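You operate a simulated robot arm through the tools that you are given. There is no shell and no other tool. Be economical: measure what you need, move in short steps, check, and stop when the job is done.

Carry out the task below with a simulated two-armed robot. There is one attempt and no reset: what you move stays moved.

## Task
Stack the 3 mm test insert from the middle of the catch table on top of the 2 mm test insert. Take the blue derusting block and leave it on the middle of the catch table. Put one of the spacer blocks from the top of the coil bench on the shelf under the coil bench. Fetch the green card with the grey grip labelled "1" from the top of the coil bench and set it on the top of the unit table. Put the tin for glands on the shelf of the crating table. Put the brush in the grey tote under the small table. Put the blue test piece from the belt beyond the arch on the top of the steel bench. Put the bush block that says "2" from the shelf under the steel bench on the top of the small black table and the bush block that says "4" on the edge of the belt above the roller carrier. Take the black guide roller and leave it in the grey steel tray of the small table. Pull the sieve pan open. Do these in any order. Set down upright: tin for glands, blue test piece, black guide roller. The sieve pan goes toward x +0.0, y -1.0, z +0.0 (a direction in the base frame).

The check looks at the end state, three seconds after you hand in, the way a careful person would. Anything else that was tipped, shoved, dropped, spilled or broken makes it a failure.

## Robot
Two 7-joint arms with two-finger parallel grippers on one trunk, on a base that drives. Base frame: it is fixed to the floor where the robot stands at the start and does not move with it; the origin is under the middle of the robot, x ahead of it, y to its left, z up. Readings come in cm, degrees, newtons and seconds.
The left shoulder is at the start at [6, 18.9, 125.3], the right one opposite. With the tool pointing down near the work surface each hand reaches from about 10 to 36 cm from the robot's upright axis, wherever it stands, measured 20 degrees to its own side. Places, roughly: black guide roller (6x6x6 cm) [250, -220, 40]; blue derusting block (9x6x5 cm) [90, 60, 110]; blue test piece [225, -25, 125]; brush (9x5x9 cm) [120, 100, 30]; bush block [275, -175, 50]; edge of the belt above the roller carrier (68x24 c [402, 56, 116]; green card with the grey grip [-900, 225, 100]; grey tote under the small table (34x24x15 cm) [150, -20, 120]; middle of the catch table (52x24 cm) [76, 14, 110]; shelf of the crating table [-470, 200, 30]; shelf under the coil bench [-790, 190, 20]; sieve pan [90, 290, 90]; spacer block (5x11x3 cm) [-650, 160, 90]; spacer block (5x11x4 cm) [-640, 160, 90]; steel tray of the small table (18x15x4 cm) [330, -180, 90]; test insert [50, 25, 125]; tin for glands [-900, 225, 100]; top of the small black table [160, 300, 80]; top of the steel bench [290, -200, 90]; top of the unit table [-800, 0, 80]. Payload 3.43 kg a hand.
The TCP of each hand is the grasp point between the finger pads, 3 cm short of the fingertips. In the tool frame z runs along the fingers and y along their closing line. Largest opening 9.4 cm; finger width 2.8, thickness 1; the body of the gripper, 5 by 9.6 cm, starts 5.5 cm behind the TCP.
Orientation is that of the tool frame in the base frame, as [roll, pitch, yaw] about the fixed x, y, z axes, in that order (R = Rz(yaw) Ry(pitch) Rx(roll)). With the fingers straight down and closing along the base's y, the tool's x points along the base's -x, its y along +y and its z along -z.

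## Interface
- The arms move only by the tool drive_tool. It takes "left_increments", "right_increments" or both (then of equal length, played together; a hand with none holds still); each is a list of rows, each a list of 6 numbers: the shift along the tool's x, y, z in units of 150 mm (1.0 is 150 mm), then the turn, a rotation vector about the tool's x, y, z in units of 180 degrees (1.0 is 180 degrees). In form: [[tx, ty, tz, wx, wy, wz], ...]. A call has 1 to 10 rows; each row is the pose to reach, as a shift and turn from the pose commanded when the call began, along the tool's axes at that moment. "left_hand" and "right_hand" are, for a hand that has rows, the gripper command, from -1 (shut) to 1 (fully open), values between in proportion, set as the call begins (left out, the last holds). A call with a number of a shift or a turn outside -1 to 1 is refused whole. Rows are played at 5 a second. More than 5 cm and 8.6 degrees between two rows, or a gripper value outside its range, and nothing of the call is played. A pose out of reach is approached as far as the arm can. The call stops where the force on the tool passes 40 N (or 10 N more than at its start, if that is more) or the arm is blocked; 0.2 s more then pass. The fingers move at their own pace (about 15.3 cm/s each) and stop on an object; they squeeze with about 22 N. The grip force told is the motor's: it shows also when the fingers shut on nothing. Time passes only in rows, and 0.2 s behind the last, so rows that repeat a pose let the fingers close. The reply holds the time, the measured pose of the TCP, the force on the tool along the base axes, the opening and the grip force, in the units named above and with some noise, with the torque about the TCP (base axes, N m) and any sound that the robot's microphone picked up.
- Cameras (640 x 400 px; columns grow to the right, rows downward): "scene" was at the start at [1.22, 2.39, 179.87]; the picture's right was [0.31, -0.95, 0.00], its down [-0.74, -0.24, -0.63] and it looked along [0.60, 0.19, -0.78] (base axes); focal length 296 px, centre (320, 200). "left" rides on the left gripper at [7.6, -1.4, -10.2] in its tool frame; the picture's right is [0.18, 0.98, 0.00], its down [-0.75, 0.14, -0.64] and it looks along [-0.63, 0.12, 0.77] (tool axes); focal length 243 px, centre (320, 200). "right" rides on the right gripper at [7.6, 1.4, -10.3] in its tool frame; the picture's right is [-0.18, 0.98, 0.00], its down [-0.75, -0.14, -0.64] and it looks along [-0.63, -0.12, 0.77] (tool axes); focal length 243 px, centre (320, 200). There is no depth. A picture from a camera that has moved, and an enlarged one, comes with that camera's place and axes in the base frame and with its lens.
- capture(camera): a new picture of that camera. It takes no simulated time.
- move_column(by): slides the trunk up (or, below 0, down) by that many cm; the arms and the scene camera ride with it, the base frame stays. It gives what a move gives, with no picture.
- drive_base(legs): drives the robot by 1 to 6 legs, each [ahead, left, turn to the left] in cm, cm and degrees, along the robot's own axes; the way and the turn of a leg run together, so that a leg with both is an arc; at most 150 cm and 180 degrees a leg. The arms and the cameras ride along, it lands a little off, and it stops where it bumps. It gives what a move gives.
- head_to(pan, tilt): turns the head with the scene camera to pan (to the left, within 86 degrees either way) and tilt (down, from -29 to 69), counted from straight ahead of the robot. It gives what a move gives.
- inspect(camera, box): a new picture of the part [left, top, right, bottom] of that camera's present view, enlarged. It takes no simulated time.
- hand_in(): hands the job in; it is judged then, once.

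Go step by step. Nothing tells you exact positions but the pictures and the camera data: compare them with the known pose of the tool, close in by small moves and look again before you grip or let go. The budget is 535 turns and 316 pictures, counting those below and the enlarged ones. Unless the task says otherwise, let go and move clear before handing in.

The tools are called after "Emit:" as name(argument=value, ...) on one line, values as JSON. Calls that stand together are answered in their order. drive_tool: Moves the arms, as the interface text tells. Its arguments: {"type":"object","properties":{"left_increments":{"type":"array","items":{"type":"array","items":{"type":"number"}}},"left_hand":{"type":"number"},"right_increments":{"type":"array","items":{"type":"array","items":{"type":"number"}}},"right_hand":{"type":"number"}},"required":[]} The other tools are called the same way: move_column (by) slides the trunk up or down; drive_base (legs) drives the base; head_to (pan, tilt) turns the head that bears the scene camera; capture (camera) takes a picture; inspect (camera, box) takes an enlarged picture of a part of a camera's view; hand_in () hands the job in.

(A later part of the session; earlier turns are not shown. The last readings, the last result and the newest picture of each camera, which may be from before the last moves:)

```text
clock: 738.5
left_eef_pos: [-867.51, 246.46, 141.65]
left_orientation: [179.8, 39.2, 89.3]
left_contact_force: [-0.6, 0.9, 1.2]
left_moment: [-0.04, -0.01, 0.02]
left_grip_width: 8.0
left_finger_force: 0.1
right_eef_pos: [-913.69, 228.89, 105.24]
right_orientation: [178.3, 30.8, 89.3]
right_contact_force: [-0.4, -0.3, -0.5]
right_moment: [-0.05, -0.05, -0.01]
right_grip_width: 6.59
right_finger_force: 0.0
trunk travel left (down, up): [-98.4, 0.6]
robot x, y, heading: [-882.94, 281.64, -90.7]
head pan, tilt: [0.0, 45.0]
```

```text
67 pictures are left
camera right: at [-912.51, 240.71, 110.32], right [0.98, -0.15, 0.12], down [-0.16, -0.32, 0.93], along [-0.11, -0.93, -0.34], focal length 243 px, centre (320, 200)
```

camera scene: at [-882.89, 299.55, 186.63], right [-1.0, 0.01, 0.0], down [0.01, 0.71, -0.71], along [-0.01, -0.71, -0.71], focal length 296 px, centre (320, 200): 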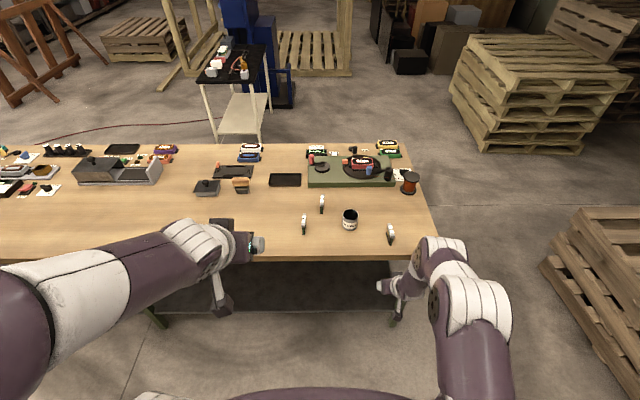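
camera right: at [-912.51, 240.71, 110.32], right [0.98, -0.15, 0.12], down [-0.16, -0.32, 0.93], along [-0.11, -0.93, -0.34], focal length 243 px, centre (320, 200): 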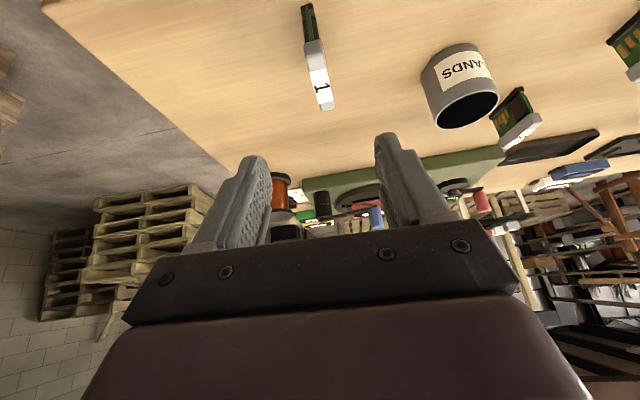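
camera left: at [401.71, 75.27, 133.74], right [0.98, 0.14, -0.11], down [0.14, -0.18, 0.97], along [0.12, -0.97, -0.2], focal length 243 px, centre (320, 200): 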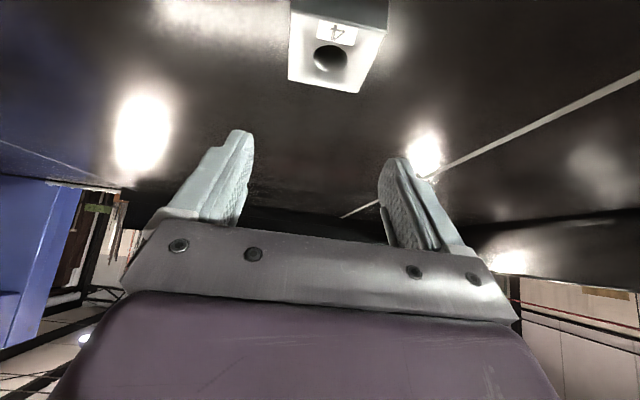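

Card 1's grip spans y 220–226.5 at x≈−913.2. I descend onto it in steps.

Emit:
drive_tool(right_increments=[[0.03, 0.02, 0.22, 0, 0, 0], [0.06, 0.03, 0.44, 0, 0, 0], [0.1, 0.033, 0.65, 0, 0, 0]], right_hand=0)

Emit:
capture(camera="right")

```text
clock: 739.3
left_eef_pos: [-867.7, 245.96, 141.58]
left_orientation: [179.7, 38.9, 89.2]
left_contact_force: [0.2, -0.4, 0.6]
left_moment: [-0.02, 0.0, -0.01]
left_grip_width: 8.02
left_finger_force: 0.1
right_eef_pos: [-912.97, 224.87, 95.79]
right_orientation: [178.3, 30.5, 89.4]
right_contact_force: [0.3, 0.4, -0.3]
right_moment: [0.0, 0.01, 0.01]
right_grip_width: 4.72
right_finger_force: 0.1
trunk travel left (down, up): [-98.4, 0.6]
robot x, y, heading: [-883.26, 281.88, -90.9]
head pan, tilt: [0.0, 45.0]
```

```text
66 pictures are left
camera right: at [-911.8, 236.59, 100.93], right [0.98, -0.16, 0.12], down [-0.16, -0.32, 0.93], along [-0.11, -0.93, -0.34], focal length 243 px, centre (320, 200)
```

right: 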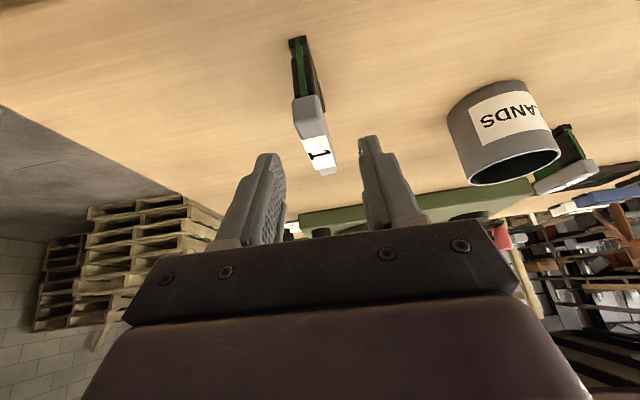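

Good alignment. I descend the last 5 cm and close on the grip.

Emit:
drive_tool(right_increments=[[0.02, -0.02, 0.11, 0, 0, 0], [0.045, -0.027, 0.22, 0, 0, 0], [0.065, -0.027, 0.32, 0, 0, 0]])

Emit:
drive_tool(right_increments=[[0, 0, 0, 0, 0, 0], [0, 0, 0, 0, 0, 0], [0, 0, 0, 0, 0, 0]], right_hand=-1)

Emit:
capture(camera="right")

```text
clock: 740.1
left_eef_pos: [-867.65, 246.18, 141.62]
left_orientation: [179.7, 39.1, 89.2]
left_contact_force: [-0.4, 1.1, 0.2]
left_moment: [0.0, 0.0, -0.02]
left_grip_width: 7.97
left_finger_force: 0.1
right_eef_pos: [-913.17, 223.25, 91.4]
right_orientation: [178.3, 30.6, 89.4]
right_contact_force: [0.0, 0.3, -0.7]
right_moment: [-0.01, 0.0, -0.02]
right_grip_width: 4.69
right_finger_force: 0.0
trunk travel left (down, up): [-98.4, 0.6]
robot x, y, heading: [-883.07, 282.04, -91.1]
head pan, tilt: [0.0, 45.0]
```

```text
clock: 740.9
left_eef_pos: [-867.64, 246.08, 141.52]
left_orientation: [179.7, 39.0, 89.3]
left_contact_force: [0.2, -0.5, 0.3]
left_moment: [0.02, 0.02, 0.01]
left_grip_width: 7.97
left_finger_force: 0.1
right_eef_pos: [-913.26, 223.25, 91.35]
right_orientation: [178.3, 30.6, 89.3]
right_contact_force: [-0.1, -0.5, 0.0]
right_moment: [-0.01, 0.03, -0.01]
right_grip_width: 1.95
right_finger_force: 22.5
trunk travel left (down, up): [-98.4, 0.6]
robot x, y, heading: [-883.16, 282.0, -90.8]
head pan, tilt: [0.0, 45.0]
```

```text
65 pictures are left
camera right: at [-912.02, 235.06, 96.47], right [0.98, -0.15, 0.12], down [-0.16, -0.32, 0.93], along [-0.11, -0.93, -0.34], focal length 243 px, centre (320, 200)
```

right: 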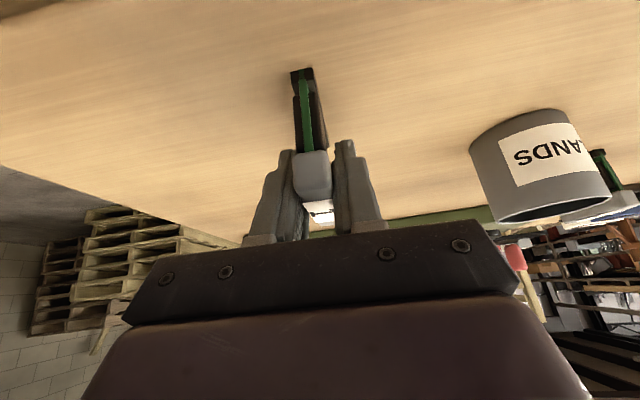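

Card 1 is gripped. I lift it.

Emit:
drive_tool(right_increments=[[-0.1, 0, -0.17, 0, 0, 0], [-0.24, 0, -0.4, 0, 0, 0], [-0.38, 0, -0.65, 0, 0, 0], [-0.3, 0, -0.85, 0, 0, 0]])

Emit:
drive_tool(right_increments=[[0, -0.2, -0.2, 0, 0, 0], [0, -0.4, -0.4, 0, 0, 0], [0, -0.5, -0.5, 0, 0, 0]])

Emit:
capture(camera="scene")

```text
clock: 741.9
left_eef_pos: [-867.63, 246.23, 141.62]
left_orientation: [179.7, 39.2, 89.3]
left_contact_force: [0.3, 0.7, 0.0]
left_moment: [0.0, 0.0, -0.02]
left_grip_width: 8.01
left_finger_force: 0.2
right_eef_pos: [-913.72, 226.11, 104.93]
right_orientation: [178.3, 30.6, 89.3]
right_contact_force: [0.8, -1.1, -0.4]
right_moment: [-0.02, 0.02, 0.01]
right_grip_width: 1.98
right_finger_force: 22.2
trunk travel left (down, up): [-98.4, 0.6]
robot x, y, heading: [-882.98, 282.15, -91.0]
head pan, tilt: [0.0, 45.0]
```

```text
clock: 742.7
left_eef_pos: [-867.69, 246.09, 141.64]
left_orientation: [179.7, 39.0, 89.3]
left_contact_force: [1.2, 0.5, 0.4]
left_moment: [-0.01, 0.01, -0.01]
left_grip_width: 8.0
left_finger_force: 0.0
right_eef_pos: [-921.36, 229.8, 111.1]
right_orientation: [178.3, 30.7, 89.4]
right_contact_force: [-0.4, 0.1, -0.3]
right_moment: [0.04, -0.01, 0.01]
right_grip_width: 1.96
right_finger_force: 21.4
trunk travel left (down, up): [-98.4, 0.6]
robot x, y, heading: [-883.36, 282.25, -91.2]
head pan, tilt: [0.0, 45.0]
```

```text
64 pictures are left
camera scene: at [-883.18, 279.81, 186.62], right [-1.0, 0.02, 0.0], down [0.01, 0.71, -0.71], along [-0.01, -0.71, -0.71], focal length 296 px, centre (320, 200)
```

scene: 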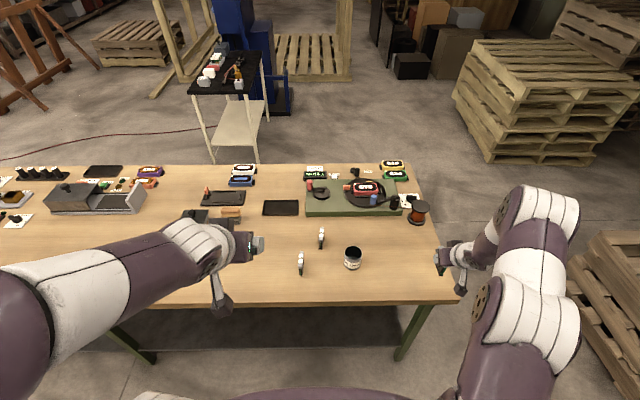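

Next the tin with the left hand: I strafe right 29.5 cm so the left hand lines up, and move closer.

Emit:
drive_base(legs=[[0, -29.5, 0], [12, 0, 0]])

Emit:
drive_tool(left_increments=[[-0.1, 0, 0.25, 0, 0, 0], [-0.1, 0, 0.55, 0, 0, 0], [0, 0, 0.8, 0, 0, 0], [0.1, 0, 1, 0, 0, 0]], left_hand=1)

Emit:
capture(camera="left")

```text
clock: 745.6
left_eef_pos: [-897.67, 234.73, 141.69]
left_orientation: [179.7, 39.1, 89.3]
left_contact_force: [-0.8, 1.3, 0.3]
left_moment: [-0.04, 0.01, -0.02]
left_grip_width: 7.97
left_finger_force: 0.1
right_eef_pos: [-951.3, 218.29, 111.04]
right_orientation: [178.2, 30.7, 89.4]
right_contact_force: [-0.6, 0.0, -1.2]
right_moment: [0.01, -0.02, -0.04]
right_grip_width: 1.96
right_finger_force: 21.9
trunk travel left (down, up): [-98.4, 0.6]
robot x, y, heading: [-913.17, 270.65, -90.8]
head pan, tilt: [0.0, 45.0]
```

```text
clock: 746.6
left_eef_pos: [-897.63, 225.94, 128.98]
left_orientation: [179.7, 39.0, 89.3]
left_contact_force: [0.0, -0.4, 0.2]
left_moment: [0.0, -0.02, 0.01]
left_grip_width: 9.4
left_finger_force: 0.1
right_eef_pos: [-951.28, 218.1, 111.04]
right_orientation: [178.3, 30.5, 89.4]
right_contact_force: [-0.1, 0.7, -0.9]
right_moment: [0.0, -0.02, -0.02]
right_grip_width: 1.95
right_finger_force: 22.0
trunk travel left (down, up): [-98.4, 0.6]
robot x, y, heading: [-912.94, 270.31, -90.7]
head pan, tilt: [0.0, 45.0]
```

```text
63 pictures are left
camera left: at [-898.9, 238.34, 132.23], right [0.98, 0.13, -0.11], down [0.14, -0.18, 0.97], along [0.11, -0.97, -0.2], focal length 243 px, centre (320, 200)
```

left: 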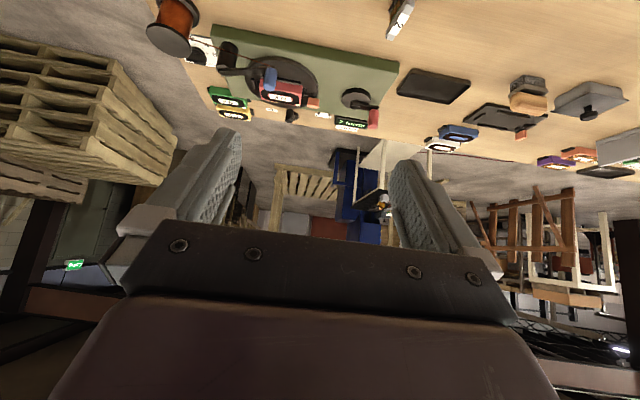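

The tin is still below the view. I descend further.

Emit:
drive_tool(left_increments=[[0.09, 0, 0.25, 0, 0, 0], [0.18, 0, 0.5, 0, 0, 0], [0.27, 0, 0.75, 0, 0, 0], [0.37, 0, 0.98, 0, 0, 0]])

Emit:
capture(camera="left")

Emit:
inspect(camera="scene", box=[240, 180, 420, 320])

```text
clock: 747.6
left_eef_pos: [-897.48, 221.06, 113.94]
left_orientation: [179.8, 39.0, 89.4]
left_contact_force: [-0.5, -0.3, 0.2]
left_moment: [0.01, 0.02, 0.02]
left_grip_width: 9.4
left_finger_force: 0.0
right_eef_pos: [-951.32, 217.88, 110.82]
right_orientation: [178.2, 30.6, 89.3]
right_contact_force: [0.3, -0.7, 0.3]
right_moment: [0.01, -0.04, 0.04]
right_grip_width: 1.99
right_finger_force: 22.4
trunk travel left (down, up): [-98.4, 0.6]
robot x, y, heading: [-913.38, 270.19, -91.0]
head pan, tilt: [0.0, 45.0]
```

```text
62 pictures are left
camera left: at [-898.83, 233.42, 117.21], right [0.98, 0.14, -0.11], down [0.14, -0.18, 0.97], along [0.11, -0.97, -0.2], focal length 243 px, centre (320, 200)
```

left: 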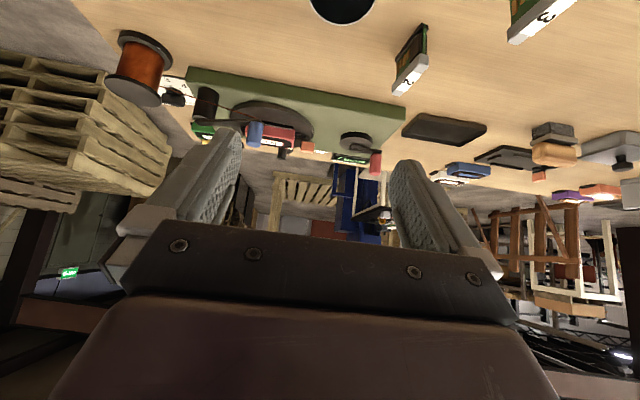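

```text
2.86 times, centred on (330, 250) of scene
camera zoom: at [-913.14, 267.78, 186.62], right [-1.0, 0.02, 0.0], down [0.01, 0.71, -0.71], along [-0.01, -0.71, -0.71], focal length 845 px, centre (291, 57)
```

zoom: 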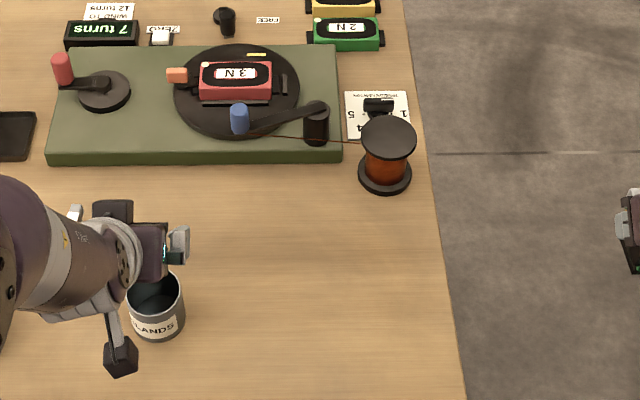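

Tin centre is (−896.6, 214.4). I go down further and check.

Emit:
drive_tool(left_increments=[[0.09, 0.02, 0.2, 0, 0, 0], [0.18, 0.04, 0.4, 0, 0, 0], [0.28, 0.06, 0.6, 0, 0, 0], [0.37, 0.06, 0.75, 0, 0, 0]])

Emit:
capture(camera="left")

```text
clock: 748.6
left_eef_pos: [-897.91, 218.5, 101.83]
left_orientation: [179.2, 38.9, 89.3]
left_contact_force: [-0.3, 0.0, -1.0]
left_moment: [0.02, 0.01, 0.02]
left_grip_width: 9.42
left_finger_force: 0.1
left hand out of reach, approached as far as the arm can: row 2, 3, 4
right_eef_pos: [-951.27, 218.04, 111.01]
right_orientation: [178.4, 30.6, 89.4]
right_contact_force: [0.1, 0.4, -0.6]
right_moment: [-0.01, 0.01, -0.02]
right_grip_width: 1.98
right_finger_force: 21.6
trunk travel left (down, up): [-98.4, 0.6]
robot x, y, heading: [-913.2, 270.31, -90.9]
head pan, tilt: [0.0, 45.0]
```

```text
60 pictures are left
camera left: at [-899.28, 230.88, 105.02], right [0.98, 0.14, -0.11], down [0.13, -0.18, 0.97], along [0.12, -0.97, -0.2], focal length 243 px, centre (320, 200)
```

left: 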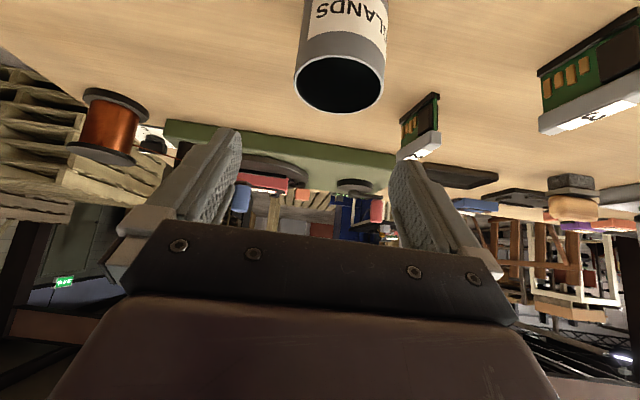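

The arm is near a limit, so I use the base and trunk for the final alignment: +1 cm in x, 2 cm ahead, then lower the trunk.

Emit:
drive_base(legs=[[2.2, 1, 0]])

Emit:
capture(camera="left")

```text
clock: 749.4
left_eef_pos: [-897.2, 217.01, 102.16]
left_orientation: [179.0, 39.2, 89.2]
left_contact_force: [-0.2, 0.5, 0.6]
left_moment: [-0.03, -0.01, 0.01]
left_grip_width: 9.4
left_finger_force: 0.1
right_eef_pos: [-950.61, 216.43, 111.18]
right_orientation: [178.1, 30.8, 89.3]
right_contact_force: [-0.7, -0.3, 0.1]
right_moment: [-0.03, -0.05, -0.01]
right_grip_width: 1.97
right_finger_force: 21.9
trunk travel left (down, up): [-98.4, 0.6]
robot x, y, heading: [-912.07, 268.03, -90.8]
head pan, tilt: [0.0, 45.0]
```

```text
59 pictures are left
camera left: at [-898.55, 229.21, 105.29], right [0.98, 0.14, -0.1], down [0.13, -0.18, 0.98], along [0.12, -0.97, -0.19], focal length 243 px, centre (320, 200)
```

left: 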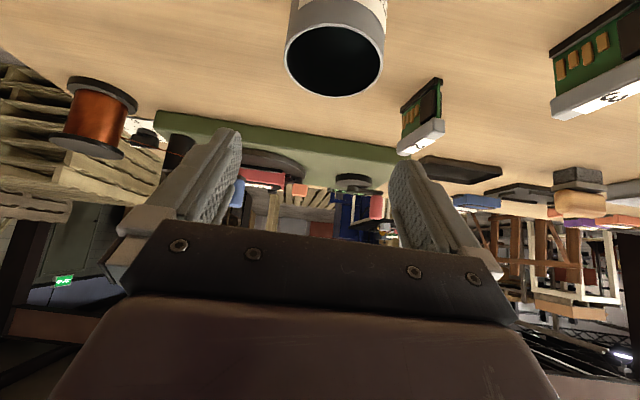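

Aligned in x. I lower the trunk 9.5 cm so the fingers straddle the tin.

Emit:
move_column(by=-7)

Emit:
capture(camera="left")

```text
clock: 750.5
left_eef_pos: [-896.89, 216.38, 94.85]
left_orientation: [179.2, 38.9, 89.3]
left_contact_force: [0.1, 0.5, -0.3]
left_moment: [-0.01, -0.02, -0.02]
left_grip_width: 9.39
left_finger_force: 0.0
right_eef_pos: [-950.28, 215.84, 104.15]
right_orientation: [178.3, 30.6, 89.3]
right_contact_force: [1.2, 0.3, -0.4]
right_moment: [-0.02, -0.03, 0.0]
right_grip_width: 1.98
right_finger_force: 21.7
trunk travel left (down, up): [-91.4, 7.6]
robot x, y, heading: [-911.9, 268.28, -90.8]
head pan, tilt: [0.0, 45.0]
```

```text
58 pictures are left
camera left: at [-898.36, 228.77, 98.08], right [0.98, 0.14, -0.1], down [0.13, -0.18, 0.97], along [0.12, -0.97, -0.2], focal length 243 px, centre (320, 200)
```

left: 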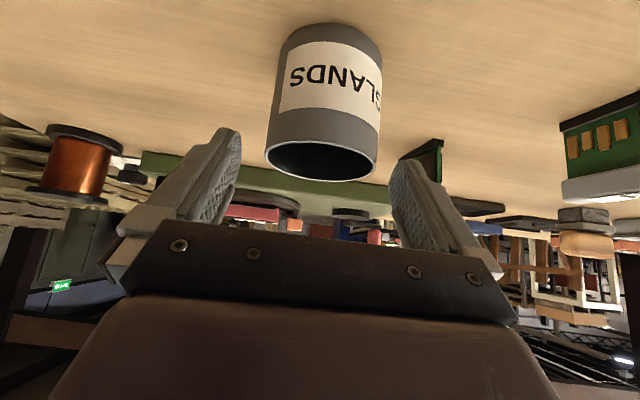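

Straddling. I lower 2.5 cm more and close.

Emit:
move_column(by=-2.5)

Emit:
drive_tool(left_increments=[[0, 0, 0, 0, 0, 0], [0, 0, 0, 0, 0, 0], [0, 0, 0, 0, 0, 0]], left_hand=-1)

Emit:
move_column(by=9)

Emit:
capture(camera="left")

```text
clock: 751.2
left_eef_pos: [-896.98, 216.44, 92.27]
left_orientation: [179.2, 38.8, 89.3]
left_contact_force: [0.4, -0.5, 0.5]
left_moment: [-0.01, 0.02, -0.01]
left_grip_width: 9.41
left_finger_force: 0.0
right_eef_pos: [-950.34, 215.81, 101.61]
right_orientation: [178.3, 30.6, 89.4]
right_contact_force: [-1.0, 0.7, -0.4]
right_moment: [0.01, -0.02, 0.03]
right_grip_width: 1.97
right_finger_force: 22.3
trunk travel left (down, up): [-88.9, 10.1]
robot x, y, heading: [-912.18, 267.94, -90.9]
head pan, tilt: [0.0, 45.0]
```

```text
clock: 752.0
left_eef_pos: [-896.92, 216.34, 92.3]
left_orientation: [179.3, 38.9, 89.3]
left_contact_force: [0.7, -0.5, 3.5]
left_moment: [-0.1, 0.02, 0.01]
left_grip_width: 6.69
left_finger_force: 22.3
right_eef_pos: [-950.32, 215.89, 101.56]
right_orientation: [178.3, 30.7, 89.2]
right_contact_force: [0.8, 0.1, -1.0]
right_moment: [0.01, 0.03, -0.05]
right_grip_width: 1.96
right_finger_force: 22.3
trunk travel left (down, up): [-88.9, 10.1]
robot x, y, heading: [-912.38, 268.11, -90.8]
head pan, tilt: [0.0, 45.0]
```

```text
clock: 753.2
left_eef_pos: [-897.03, 216.47, 101.33]
left_orientation: [179.1, 38.9, 89.3]
left_contact_force: [0.4, 0.0, -0.7]
left_moment: [0.02, 0.0, 0.05]
left_grip_width: 6.68
left_finger_force: 21.7
right_eef_pos: [-950.27, 215.77, 110.43]
right_orientation: [178.3, 30.5, 89.2]
right_contact_force: [-0.1, -0.4, -0.7]
right_moment: [-0.01, 0.0, -0.01]
right_grip_width: 1.98
right_finger_force: 22.4
trunk travel left (down, up): [-97.9, 1.1]
robot x, y, heading: [-912.25, 268.6, -90.7]
head pan, tilt: [0.0, 45.0]
```

```text
57 pictures are left
camera left: at [-898.34, 228.73, 104.54], right [0.98, 0.14, -0.1], down [0.13, -0.18, 0.97], along [0.12, -0.97, -0.2], focal length 243 px, centre (320, 200)
```

left: 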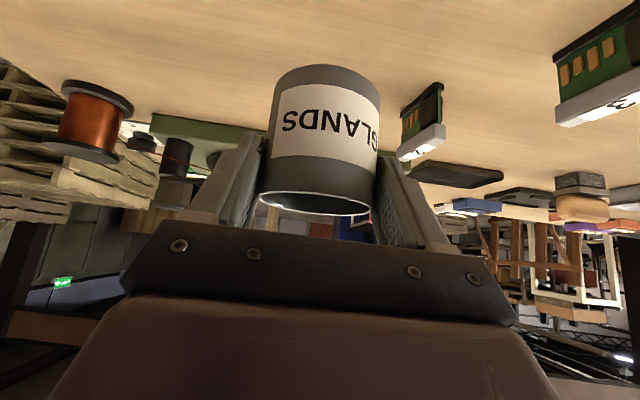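

The tin is held. I back out and return around the left end to the front side, toward the unit table.

Emit:
drive_base(legs=[[-33, 0, 0], [0, -66, 0], [110, 0, 0], [112, 0, 0]])

Emit:
drive_base(legs=[[0, 130, 0]])

Emit:
head_to(pan=30, tilt=40)

Emit:
capture(camera="scene")

```text
clock: 769.2
left_eef_pos: [-960.44, 29.29, 101.34]
left_orientation: [179.2, 38.8, 90.9]
left_contact_force: [-0.1, 0.3, -1.1]
left_moment: [0.05, 0.0, 0.01]
left_grip_width: 6.67
left_finger_force: 21.4
right_eef_pos: [-1013.67, 27.46, 110.53]
right_orientation: [178.3, 30.6, 90.9]
right_contact_force: [0.7, 0.1, -0.4]
right_moment: [0.05, -0.01, -0.02]
right_grip_width: 1.98
right_finger_force: 22.1
trunk travel left (down, up): [-97.9, 1.1]
robot x, y, heading: [-977.24, 80.19, -89.2]
head pan, tilt: [0.0, 45.0]
```

```text
clock: 775.8
left_eef_pos: [-829.7, 30.18, 101.29]
left_orientation: [179.2, 38.9, 90.3]
left_contact_force: [0.2, 0.2, -1.3]
left_moment: [0.03, 0.01, 0.01]
left_grip_width: 6.64
left_finger_force: 21.7
right_eef_pos: [-882.93, 28.86, 110.48]
right_orientation: [178.2, 30.6, 90.4]
right_contact_force: [0.5, 1.2, -0.5]
right_moment: [-0.01, -0.03, 0.03]
right_grip_width: 1.98
right_finger_force: 22.6
trunk travel left (down, up): [-97.9, 1.1]
robot x, y, heading: [-845.79, 81.69, -89.7]
head pan, tilt: [0.0, 45.0]
```

```text
clock: 776.7
left_eef_pos: [-829.58, 30.11, 101.31]
left_orientation: [179.2, 38.9, 90.3]
left_contact_force: [-1.0, -0.5, -0.8]
left_moment: [0.03, -0.02, 0.0]
left_grip_width: 6.66
left_finger_force: 22.3
right_eef_pos: [-882.96, 28.86, 110.52]
right_orientation: [178.2, 30.5, 90.4]
right_contact_force: [-0.1, -0.1, 0.1]
right_moment: [0.01, 0.0, 0.02]
right_grip_width: 1.98
right_finger_force: 22.3
trunk travel left (down, up): [-97.9, 1.1]
robot x, y, heading: [-845.76, 81.33, -89.7]
head pan, tilt: [30.0, 40.0]
```

```text
56 pictures are left
camera scene: at [-841.49, 80.2, 186.85], right [-0.86, -0.5, 0.0], down [-0.32, 0.56, -0.77], along [0.38, -0.66, -0.64], focal length 296 px, centre (320, 200)
```

scene: 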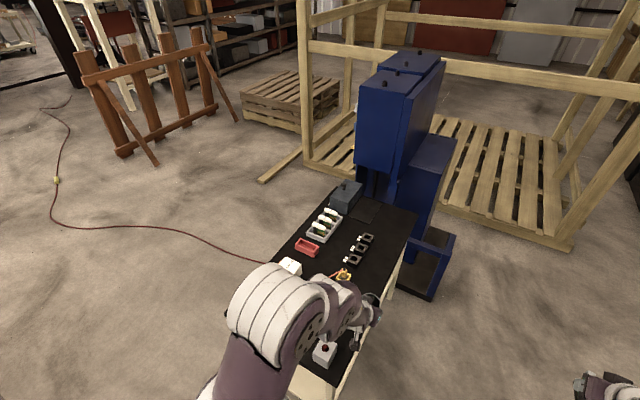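

The unit table spans x≈−829..−778, y≈−48..47. I back up a little and strafe in front of it for a clear view of free space.

Emit:
drive_base(legs=[[-26, 0, 0], [0, 42, 0]])

Emit:
head_to(pan=0, tilt=40)

Emit:
capture(camera="scene")

```text
clock: 780.8
left_eef_pos: [-787.49, 56.74, 101.32]
left_orientation: [179.1, 39.0, 90.5]
left_contact_force: [0.1, 0.2, -0.4]
left_moment: [0.04, 0.0, 0.01]
left_grip_width: 6.64
left_finger_force: 22.2
right_eef_pos: [-840.74, 55.03, 110.47]
right_orientation: [178.2, 30.6, 90.5]
right_contact_force: [0.4, -0.7, -0.7]
right_moment: [0.01, 0.03, -0.01]
right_grip_width: 1.95
right_finger_force: 22.6
trunk travel left (down, up): [-97.9, 1.1]
robot x, y, heading: [-803.65, 107.87, -89.7]
head pan, tilt: [30.0, 40.0]
```

```text
clock: 781.7
left_eef_pos: [-787.24, 56.72, 101.33]
left_orientation: [179.2, 38.8, 90.5]
left_contact_force: [-0.2, 0.0, -0.2]
left_moment: [0.05, 0.02, 0.01]
left_grip_width: 6.66
left_finger_force: 21.9
right_eef_pos: [-840.6, 55.07, 110.49]
right_orientation: [178.3, 30.4, 90.6]
right_contact_force: [-0.6, 0.9, -1.0]
right_moment: [0.0, 0.01, 0.02]
right_grip_width: 1.99
right_finger_force: 22.1
trunk travel left (down, up): [-97.9, 1.1]
robot x, y, heading: [-803.38, 107.95, -89.4]
head pan, tilt: [0.0, 40.0]
```

```text
55 pictures are left
camera scene: at [-803.61, 105.51, 186.85], right [-1.0, -0.01, 0.0], down [-0.01, 0.64, -0.77], along [0.01, -0.77, -0.64], focal length 296 px, centre (320, 200)
```

scene: 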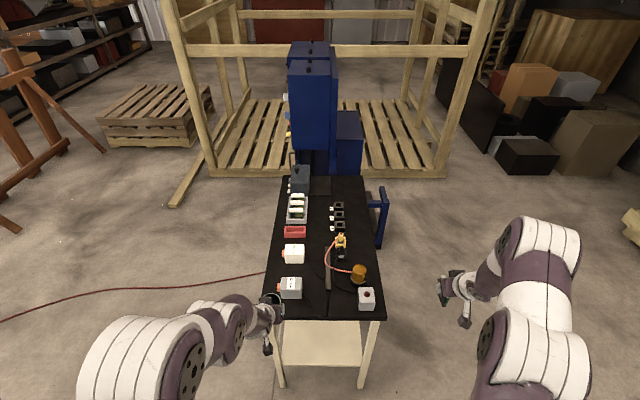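

I zoom in on the unit table's near part.

Emit:
inspect(camera="scene", box=[250, 190, 410, 330])

```text
2.86 times, centred on (330, 260) of scene
camera zoom: at [-803.61, 105.51, 186.85], right [-1.0, -0.01, 0.0], down [-0.01, 0.64, -0.77], along [0.01, -0.77, -0.64], focal length 845 px, centre (291, 29)
```

zoom: 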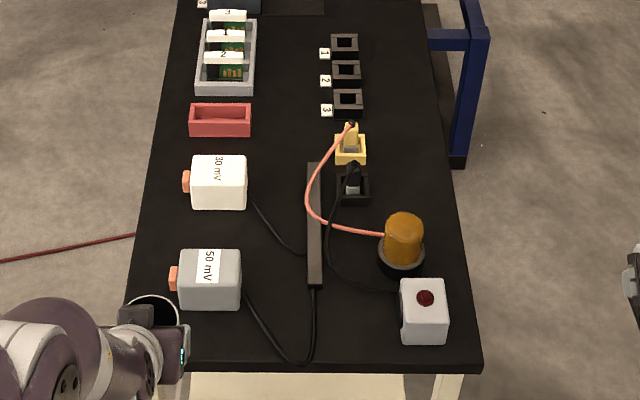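

The front centre spot at about (−811.5, 40.5), between the cables and the red-button box, is free. I shift so the right hand with the card comes above it.

Emit:
drive_base(legs=[[0, 29, 0], [14, 0, 0]])

Emit:
capture(camera="right")

Emit:
capture(camera="scene")

```text
clock: 784.6
left_eef_pos: [-758.15, 43.32, 101.48]
left_orientation: [179.1, 38.8, 90.5]
left_contact_force: [0.7, -0.3, -0.1]
left_moment: [0.0, 0.01, -0.03]
left_grip_width: 6.61
left_finger_force: 21.9
right_eef_pos: [-811.41, 41.66, 110.64]
right_orientation: [178.3, 30.6, 90.7]
right_contact_force: [0.0, 0.2, -0.9]
right_moment: [-0.02, -0.02, 0.0]
right_grip_width: 1.96
right_finger_force: 22.3
trunk travel left (down, up): [-97.9, 1.1]
robot x, y, heading: [-774.4, 94.63, -89.8]
head pan, tilt: [0.0, 40.0]
```

```text
53 pictures are left
camera right: at [-810.5, 53.51, 115.65], right [0.98, -0.13, 0.12], down [-0.16, -0.33, 0.93], along [-0.09, -0.94, -0.34], focal length 243 px, centre (320, 200)
```

right: 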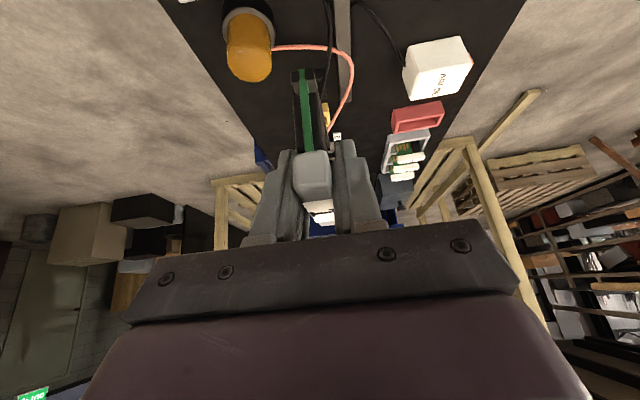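

```text
52 pictures are left
camera scene: at [-774.33, 92.26, 186.85], right [-1.0, -0.01, 0.0], down [0.0, 0.64, -0.77], along [0.0, -0.77, -0.64], focal length 296 px, centre (320, 200)
```

scene: 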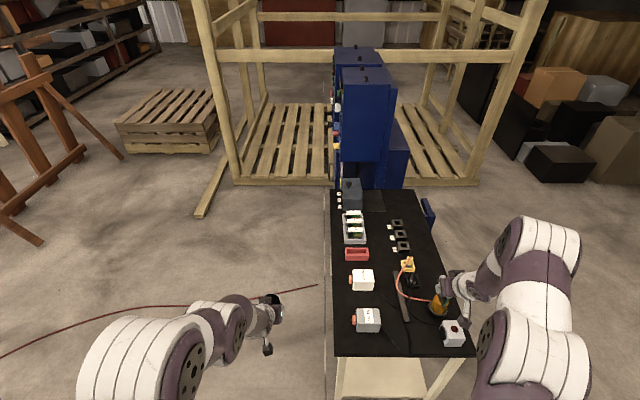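

The spot below the card is free. I lower it in two stages.

Emit:
drive_tool(right_increments=[[0.11, 0, 0.19, 0, 0, 0], [0.22, 0, 0.38, 0, 0, 0], [0.34, 0, 0.57, 0, 0, 0], [0.44, 0, 0.746, 0, 0, 0]])

Emit:
drive_tool(right_increments=[[0.1, 0, 0.17, 0, 0, 0], [0.2, 0, 0.34, 0, 0, 0], [0.28, 0, 0.475, 0, 0, 0]])

Emit:
capture(camera="right")

Emit:
inspect(camera="scene", box=[330, 230, 490, 370])

```text
clock: 785.6
left_eef_pos: [-758.17, 43.18, 101.49]
left_orientation: [179.2, 38.7, 90.5]
left_contact_force: [0.2, -0.2, -0.8]
left_moment: [0.01, -0.01, -0.03]
left_grip_width: 6.61
left_finger_force: 21.6
right_eef_pos: [-811.09, 41.52, 97.45]
right_orientation: [178.4, 30.6, 90.6]
right_contact_force: [-0.3, 0.3, -0.9]
right_moment: [0.03, 0.01, -0.03]
right_grip_width: 1.95
right_finger_force: 22.5
trunk travel left (down, up): [-97.9, 1.1]
robot x, y, heading: [-774.58, 94.44, -89.2]
head pan, tilt: [0.0, 40.0]
```

```text
clock: 786.5
left_eef_pos: [-758.22, 43.14, 101.47]
left_orientation: [179.2, 38.8, 90.6]
left_contact_force: [0.5, -0.4, -0.9]
left_moment: [0.02, 0.02, -0.01]
left_grip_width: 6.64
left_finger_force: 21.8
right_eef_pos: [-810.72, 41.44, 89.19]
right_orientation: [178.2, 30.6, 90.5]
right_contact_force: [-0.9, 0.2, -1.0]
right_moment: [0.03, -0.01, -0.02]
right_grip_width: 1.97
right_finger_force: 21.6
trunk travel left (down, up): [-97.9, 1.1]
robot x, y, heading: [-774.22, 94.44, -89.8]
head pan, tilt: [0.0, 40.0]
```

```text
51 pictures are left
camera right: at [-809.87, 53.31, 94.26], right [0.98, -0.13, 0.12], down [-0.16, -0.33, 0.93], along [-0.09, -0.94, -0.34], focal length 243 px, centre (320, 200)
```

right: 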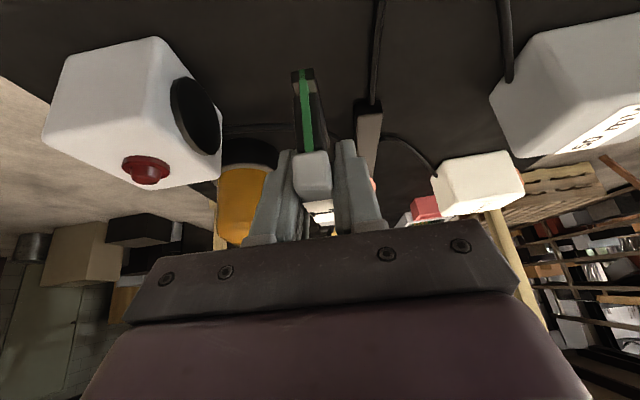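

```text
2.86 times, centred on (410, 300) of scene
camera zoom: at [-774.41, 91.98, 186.85], right [-1.0, -0.01, 0.0], down [0.0, 0.64, -0.77], along [0.0, -0.77, -0.64], focal length 845 px, centre (63, -86)
```

zoom: 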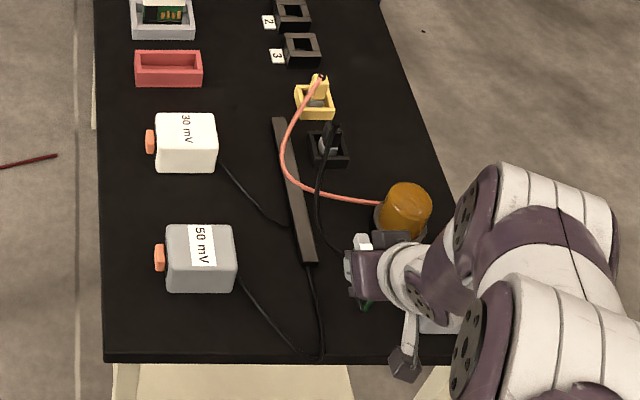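

Clear around. I lower gently to contact.

Emit:
drive_tool(right_increments=[[0.06, 0, 0.1, 0, 0, 0], [0.12, 0, 0.2, 0, 0, 0], [0.15, 0, 0.255, 0, 0, 0], [0.18, 0, 0.305, 0, 0, 0], [0.2, 0, 0.34, 0, 0, 0], [0.22, 0, 0.375, 0, 0, 0], [0.24, 0, 0.41, 0, 0, 0]])

```text
clock: 788.0
left_eef_pos: [-757.99, 43.56, 101.44]
left_orientation: [179.3, 39.1, 90.5]
left_contact_force: [-1.1, -0.2, -0.3]
left_moment: [0.05, -0.02, -0.02]
left_grip_width: 6.63
left_finger_force: 21.9
right_eef_pos: [-810.98, 41.18, 83.37]
right_orientation: [178.8, 31.3, 90.7]
right_contact_force: [7.6, 21.7, 47.8]
right_moment: [0.88, 0.32, -0.29]
right_grip_width: 2.0
right_finger_force: 21.8
trunk travel left (down, up): [-97.9, 1.1]
robot x, y, heading: [-774.44, 94.16, -89.7]
head pan, tilt: [0.0, 40.0]
stopped in row 7 (right hand): the force on the tool passed its limit (the readings are from after the stop); the commanded pose is now the measured one
```

Contact. I ease up slightly and release.

Emit:
drive_tool(right_increments=[[-0.012, 0, -0.02, 0, 0, 0], [-0.015, 0, -0.025, 0, 0, 0]])

Emit:
drive_tool(right_increments=[[0, 0, 0, 0, 0, 0], [0, 0, 0, 0, 0, 0], [0, 0, 0, 0, 0, 0]], right_hand=-0.1)

Emit:
drive_tool(right_increments=[[0, 0, -0.15, 0, 0, 0], [0, 0, -0.35, 0, 0, 0], [-0.05, 0, -0.6, 0, 0, 0], [-0.1, 0, -0.85, 0, 0, 0]])

Emit:
capture(camera="right")

```text
clock: 788.6
left_eef_pos: [-758.13, 43.33, 101.29]
left_orientation: [179.3, 38.9, 90.5]
left_contact_force: [0.5, 0.2, -0.8]
left_moment: [0.03, -0.02, 0.01]
left_grip_width: 6.63
left_finger_force: 22.3
right_eef_pos: [-810.87, 41.16, 83.4]
right_orientation: [178.6, 31.1, 90.6]
right_contact_force: [-1.8, 1.0, 16.5]
right_moment: [-0.01, 0.25, -0.26]
right_grip_width: 1.98
right_finger_force: 22.4
trunk travel left (down, up): [-97.9, 1.1]
robot x, y, heading: [-774.29, 94.26, -89.7]
head pan, tilt: [0.0, 40.0]
```

```text
clock: 789.4
left_eef_pos: [-757.88, 43.21, 101.29]
left_orientation: [179.4, 38.9, 90.6]
left_contact_force: [-0.3, -0.6, -1.3]
left_moment: [0.03, 0.0, 0.01]
left_grip_width: 6.64
left_finger_force: 22.4
right_eef_pos: [-810.69, 41.43, 83.39]
right_orientation: [178.6, 31.0, 90.8]
right_contact_force: [11.2, 4.9, 16.3]
right_moment: [0.13, -0.01, -0.06]
right_grip_width: 3.57
right_finger_force: 0.1
trunk travel left (down, up): [-97.9, 1.1]
robot x, y, heading: [-774.61, 94.74, -89.8]
head pan, tilt: [0.0, 40.0]
```

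```text
clock: 790.4
left_eef_pos: [-758.17, 43.25, 101.38]
left_orientation: [179.2, 39.0, 90.5]
left_contact_force: [-0.5, 0.3, -0.3]
left_moment: [-0.02, -0.01, 0.01]
left_grip_width: 6.64
left_finger_force: 22.2
right_eef_pos: [-811.43, 46.43, 94.92]
right_orientation: [178.5, 30.9, 90.6]
right_contact_force: [0.4, -0.3, -0.1]
right_moment: [0.01, 0.0, -0.01]
right_grip_width: 4.22
right_finger_force: 0.0
trunk travel left (down, up): [-97.9, 1.1]
robot x, y, heading: [-774.46, 94.43, -89.8]
head pan, tilt: [0.0, 40.0]
```

```text
49 pictures are left
camera right: at [-810.53, 58.18, 99.85], right [0.98, -0.13, 0.12], down [-0.15, -0.32, 0.93], along [-0.09, -0.94, -0.34], focal length 243 px, centre (320, 200)
```

right: 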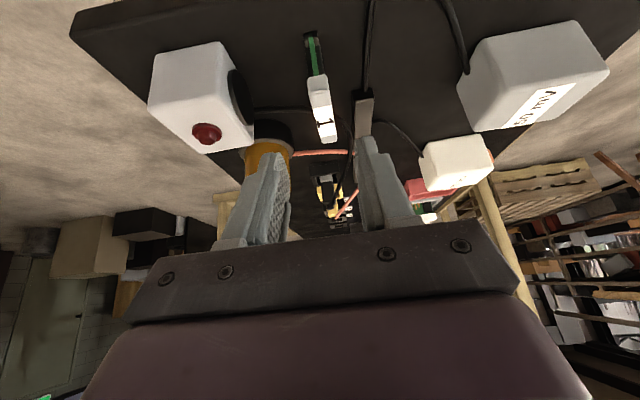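

Card 1 stands on the unit table. I raise the right hand, back off, and carry the tin toward the crating table.

Emit:
drive_tool(right_increments=[[0, 0, -0.25, 0, 0, 0], [0, 0, -0.5, 0, 0, 0], [0, 0, -0.75, 0, 0, 0]])

Emit:
drive_base(legs=[[-6, 0, 0], [0, 110, 0], [0, 85, 0], [0, 0, 180]])

Emit:
head_to(pan=-45, tilt=30)

Emit:
capture(camera="scene")

```text
clock: 791.2
left_eef_pos: [-758.2, 43.29, 101.28]
left_orientation: [179.2, 38.9, 90.5]
left_contact_force: [-0.3, 1.0, -1.5]
left_moment: [0.01, 0.01, 0.01]
left_grip_width: 6.6
left_finger_force: 22.0
right_eef_pos: [-811.68, 52.33, 104.57]
right_orientation: [178.4, 30.9, 90.6]
right_contact_force: [0.4, -0.9, -0.1]
right_moment: [0.0, -0.01, 0.0]
right_grip_width: 4.25
right_finger_force: 0.1
trunk travel left (down, up): [-97.9, 1.1]
robot x, y, heading: [-774.56, 94.76, -89.5]
head pan, tilt: [0.0, 40.0]
```

```text
clock: 808.7
left_eef_pos: [-593.45, 154.1, 101.28]
left_orientation: [179.2, 38.9, -93.0]
left_contact_force: [-0.5, -0.1, -1.5]
left_moment: [-0.02, 0.02, -0.02]
left_grip_width: 6.6
left_finger_force: 22.1
right_eef_pos: [-540.4, 141.96, 104.39]
right_orientation: [178.5, 30.9, -92.8]
right_contact_force: [-0.4, 0.2, -0.1]
right_moment: [-0.01, -0.03, 0.01]
right_grip_width: 4.21
right_finger_force: 0.0
trunk travel left (down, up): [-97.9, 1.1]
robot x, y, heading: [-580.35, 102.06, 87.0]
head pan, tilt: [0.0, 40.0]
```

```text
clock: 809.8
left_eef_pos: [-593.34, 153.97, 101.31]
left_orientation: [179.3, 38.6, -92.9]
left_contact_force: [0.1, 0.0, -0.8]
left_moment: [-0.03, 0.01, 0.03]
left_grip_width: 6.61
left_finger_force: 22.0
right_eef_pos: [-540.43, 141.87, 104.44]
right_orientation: [178.5, 30.8, -92.7]
right_contact_force: [-0.4, -0.4, -0.3]
right_moment: [0.03, 0.01, 0.0]
right_grip_width: 4.23
right_finger_force: 0.0
trunk travel left (down, up): [-97.9, 1.1]
robot x, y, heading: [-579.79, 102.1, 87.0]
head pan, tilt: [-45.0, 30.0]
```

```text
48 pictures are left
camera scene: at [-573.83, 102.03, 188.38], right [0.67, -0.74, 0.0], down [-0.37, -0.33, -0.87], along [0.64, 0.58, -0.5], focal length 296 px, centre (320, 200)
```

scene: 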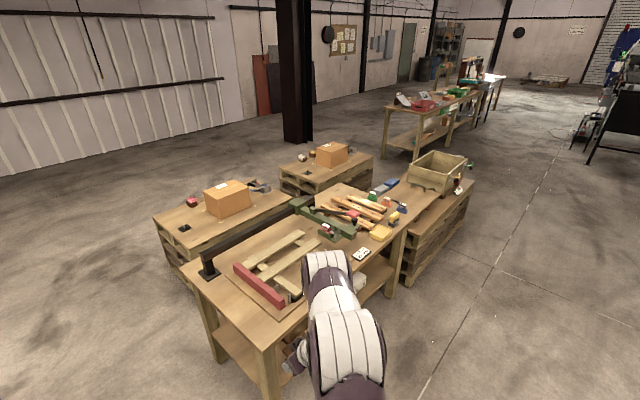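

The crating table spans x −537..−433 with its front edge at y≈161. I move in front of it, retract the right hand, and lower the trunk to view the shelf.

Emit:
drive_base(legs=[[-25, 0, 3], [0, -80, 0]])

Emit:
drive_tool(right_increments=[[0.25, 0, -0.15, 0, 0, 0], [0.5, 0, -0.3, 0, 0, 0], [0.7, 0, -0.42, 0, 0, 0]])

Emit:
move_column(by=-40)

Emit:
move_column(by=-16)

Emit:
head_to(pan=0, tilt=40)

Emit:
capture(camera="scene")

```text
clock: 815.6
left_eef_pos: [-514.42, 127.94, 101.18]
left_orientation: [179.2, 38.8, -90.5]
left_contact_force: [0.0, -0.2, -1.1]
left_moment: [-0.04, 0.01, -0.04]
left_grip_width: 6.61
left_finger_force: 22.2
right_eef_pos: [-461.01, 117.95, 104.46]
right_orientation: [178.5, 30.9, -90.5]
right_contact_force: [-0.3, 0.2, 0.0]
right_moment: [-0.01, -0.01, -0.02]
right_grip_width: 4.21
right_finger_force: 0.1
trunk travel left (down, up): [-97.9, 1.1]
robot x, y, heading: [-498.83, 76.43, 89.3]
head pan, tilt: [-45.0, 30.0]
```

```text
clock: 816.4
left_eef_pos: [-514.38, 127.95, 101.33]
left_orientation: [179.2, 38.9, -90.6]
left_contact_force: [-0.3, 0.8, -0.8]
left_moment: [-0.04, -0.01, -0.02]
left_grip_width: 6.62
left_finger_force: 21.6
right_eef_pos: [-460.65, 105.41, 104.6]
right_orientation: [178.5, 31.0, -90.3]
right_contact_force: [0.2, -0.7, -0.6]
right_moment: [0.0, 0.01, 0.02]
right_grip_width: 4.22
right_finger_force: 0.0
trunk travel left (down, up): [-97.9, 1.1]
robot x, y, heading: [-498.98, 76.02, 89.3]
head pan, tilt: [-45.0, 30.0]
```

```text
clock: 820.2
left_eef_pos: [-514.29, 127.8, 61.31]
left_orientation: [179.2, 38.8, -90.7]
left_contact_force: [-0.4, -0.6, -1.4]
left_moment: [-0.05, -0.02, 0.02]
left_grip_width: 6.6
left_finger_force: 22.0
right_eef_pos: [-460.82, 105.52, 64.59]
right_orientation: [178.5, 31.0, -90.4]
right_contact_force: [0.4, 0.8, -0.4]
right_moment: [0.02, 0.02, -0.01]
right_grip_width: 4.24
right_finger_force: 0.0
trunk travel left (down, up): [-57.9, 41.1]
robot x, y, heading: [-499.3, 76.22, 89.3]
head pan, tilt: [-45.0, 30.0]
```

```text
clock: 822.0
left_eef_pos: [-514.34, 127.96, 45.4]
left_orientation: [179.2, 38.7, -90.6]
left_contact_force: [0.4, -0.1, -0.4]
left_moment: [0.0, -0.02, -0.01]
left_grip_width: 6.6
left_finger_force: 22.5
right_eef_pos: [-460.79, 105.4, 48.57]
right_orientation: [178.5, 30.9, -90.4]
right_contact_force: [0.7, 0.0, -0.5]
right_moment: [-0.01, 0.0, 0.0]
right_grip_width: 4.24
right_finger_force: 0.1
trunk travel left (down, up): [-41.9, 57.1]
robot x, y, heading: [-499.41, 76.19, 89.2]
head pan, tilt: [-45.0, 30.0]
```

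```text
clock: 823.2
left_eef_pos: [-514.23, 127.84, 45.22]
left_orientation: [179.3, 38.8, -90.6]
left_contact_force: [0.2, -0.7, -0.3]
left_moment: [-0.05, 0.0, 0.01]
left_grip_width: 6.58
left_finger_force: 22.1
right_eef_pos: [-460.75, 105.52, 48.62]
right_orientation: [178.5, 30.9, -90.4]
right_contact_force: [-1.0, 0.4, -0.3]
right_moment: [-0.02, 0.01, -0.02]
right_grip_width: 4.21
right_finger_force: 0.0
trunk travel left (down, up): [-41.9, 57.1]
robot x, y, heading: [-498.95, 76.63, 89.3]
head pan, tilt: [0.0, 40.0]
```

```text
47 pictures are left
camera scene: at [-499.02, 78.88, 130.85], right [1.0, -0.01, 0.0], down [-0.01, -0.64, -0.77], along [0.01, 0.77, -0.64], focal length 296 px, centre (320, 200)
```

scene: 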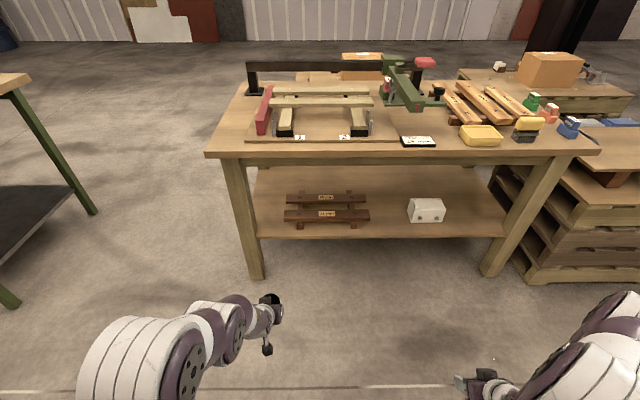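

The shelf (z≈32) has a free area at its right end around (−424, 180), between the white box and the leg. I strafe right to line up the tin.

Emit:
drive_base(legs=[[0, -90, 0]])

Emit:
head_to(pan=10, tilt=40)

Emit:
capture(camera="scene")

Emit:
capture(camera="left")

```text
clock: 827.9
left_eef_pos: [-424.1, 126.41, 45.27]
left_orientation: [179.2, 38.8, -91.3]
left_contact_force: [-1.2, 0.3, -1.5]
left_moment: [0.01, -0.04, 0.0]
left_grip_width: 6.61
left_finger_force: 21.7
right_eef_pos: [-370.97, 103.32, 48.47]
right_orientation: [178.4, 30.8, -91.2]
right_contact_force: [-0.2, 0.2, -0.3]
right_moment: [0.0, 0.0, 0.03]
right_grip_width: 4.22
right_finger_force: 0.1
trunk travel left (down, up): [-41.9, 57.1]
robot x, y, heading: [-409.91, 74.64, 88.5]
head pan, tilt: [0.0, 40.0]
```

```text
clock: 828.6
left_eef_pos: [-424.16, 126.45, 45.29]
left_orientation: [179.1, 38.8, -91.3]
left_contact_force: [0.7, 0.2, -0.4]
left_moment: [-0.05, 0.0, 0.01]
left_grip_width: 6.59
left_finger_force: 21.7
right_eef_pos: [-370.92, 103.32, 48.56]
right_orientation: [178.5, 30.9, -91.2]
right_contact_force: [-1.2, -0.5, 0.9]
right_moment: [-0.05, -0.04, 0.02]
right_grip_width: 4.24
right_finger_force: 0.0
trunk travel left (down, up): [-41.9, 57.1]
robot x, y, heading: [-409.63, 74.67, 88.7]
head pan, tilt: [10.0, 40.0]
```

```text
46 pictures are left
camera scene: at [-411.06, 77.12, 130.85], right [0.99, 0.15, 0.0], down [0.1, -0.64, -0.77], along [-0.11, 0.76, -0.64], focal length 296 px, centre (320, 200)
```

scene: 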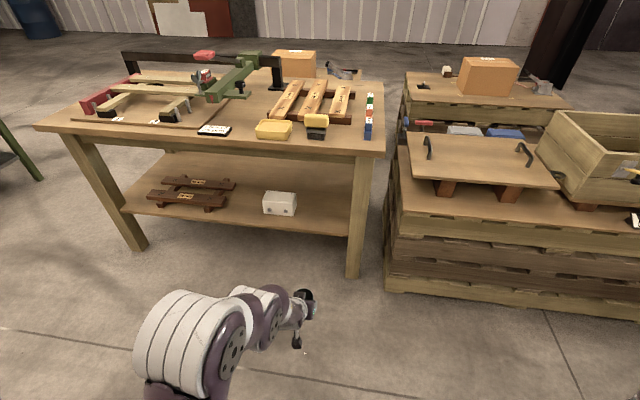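

```text
45 pictures are left
camera left: at [-422.91, 114.02, 48.53], right [-0.99, -0.13, -0.1], down [-0.13, 0.19, 0.97], along [-0.11, 0.97, -0.2], focal length 243 px, centre (320, 200)
```

left: 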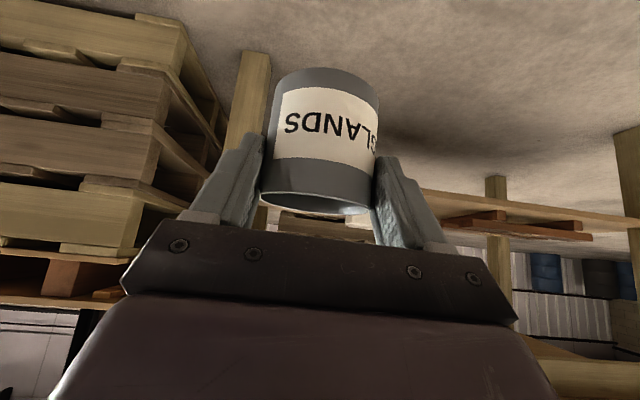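

Aligned between the white box and the leg (gap −437..−411). I advance 42 cm and check.

Emit:
drive_base(legs=[[42, 1.5, 1.3]])

Emit:
capture(camera="left")

Emit:
capture(camera="scene")

```text
clock: 831.2
left_eef_pos: [-426.27, 168.13, 45.24]
left_orientation: [179.1, 38.8, -89.9]
left_contact_force: [0.4, 0.0, 0.0]
left_moment: [-0.01, 0.0, 0.01]
left_grip_width: 6.6
left_finger_force: 22.0
right_eef_pos: [-372.58, 146.18, 48.49]
right_orientation: [178.6, 30.8, -89.8]
right_contact_force: [-1.2, 0.2, 0.0]
right_moment: [0.0, -0.04, 0.04]
right_grip_width: 4.22
right_finger_force: 0.0
trunk travel left (down, up): [-41.9, 57.1]
robot x, y, heading: [-410.71, 116.58, 89.8]
head pan, tilt: [10.0, 40.0]
```

```text
44 pictures are left
camera left: at [-424.69, 155.81, 48.51], right [-0.98, -0.15, -0.1], down [-0.13, 0.18, 0.97], along [-0.13, 0.97, -0.2], focal length 243 px, centre (320, 200)
```

left: 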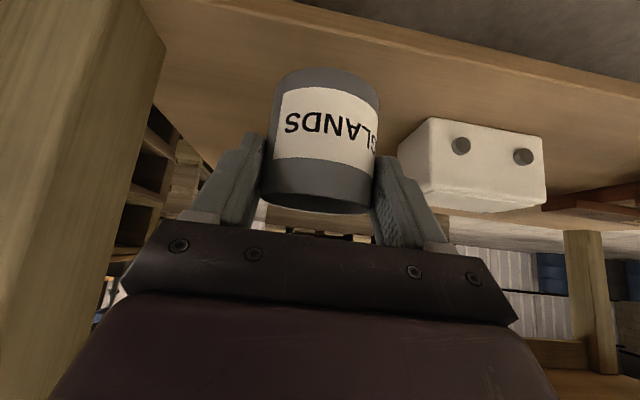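

```text
43 pictures are left
camera scene: at [-412.04, 119.21, 130.84], right [0.99, 0.17, 0.0], down [0.11, -0.63, -0.77], along [-0.13, 0.75, -0.64], focal length 296 px, centre (320, 200)
```

scene: 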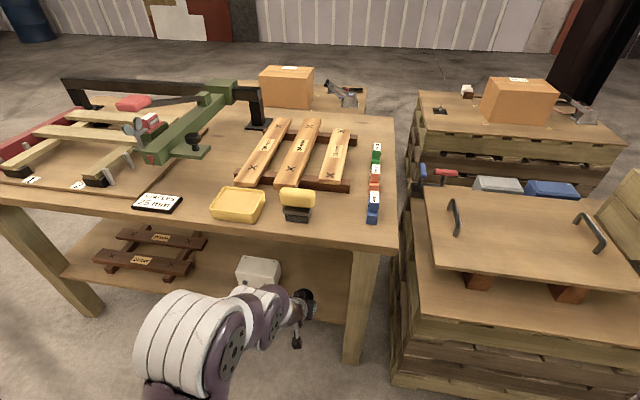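

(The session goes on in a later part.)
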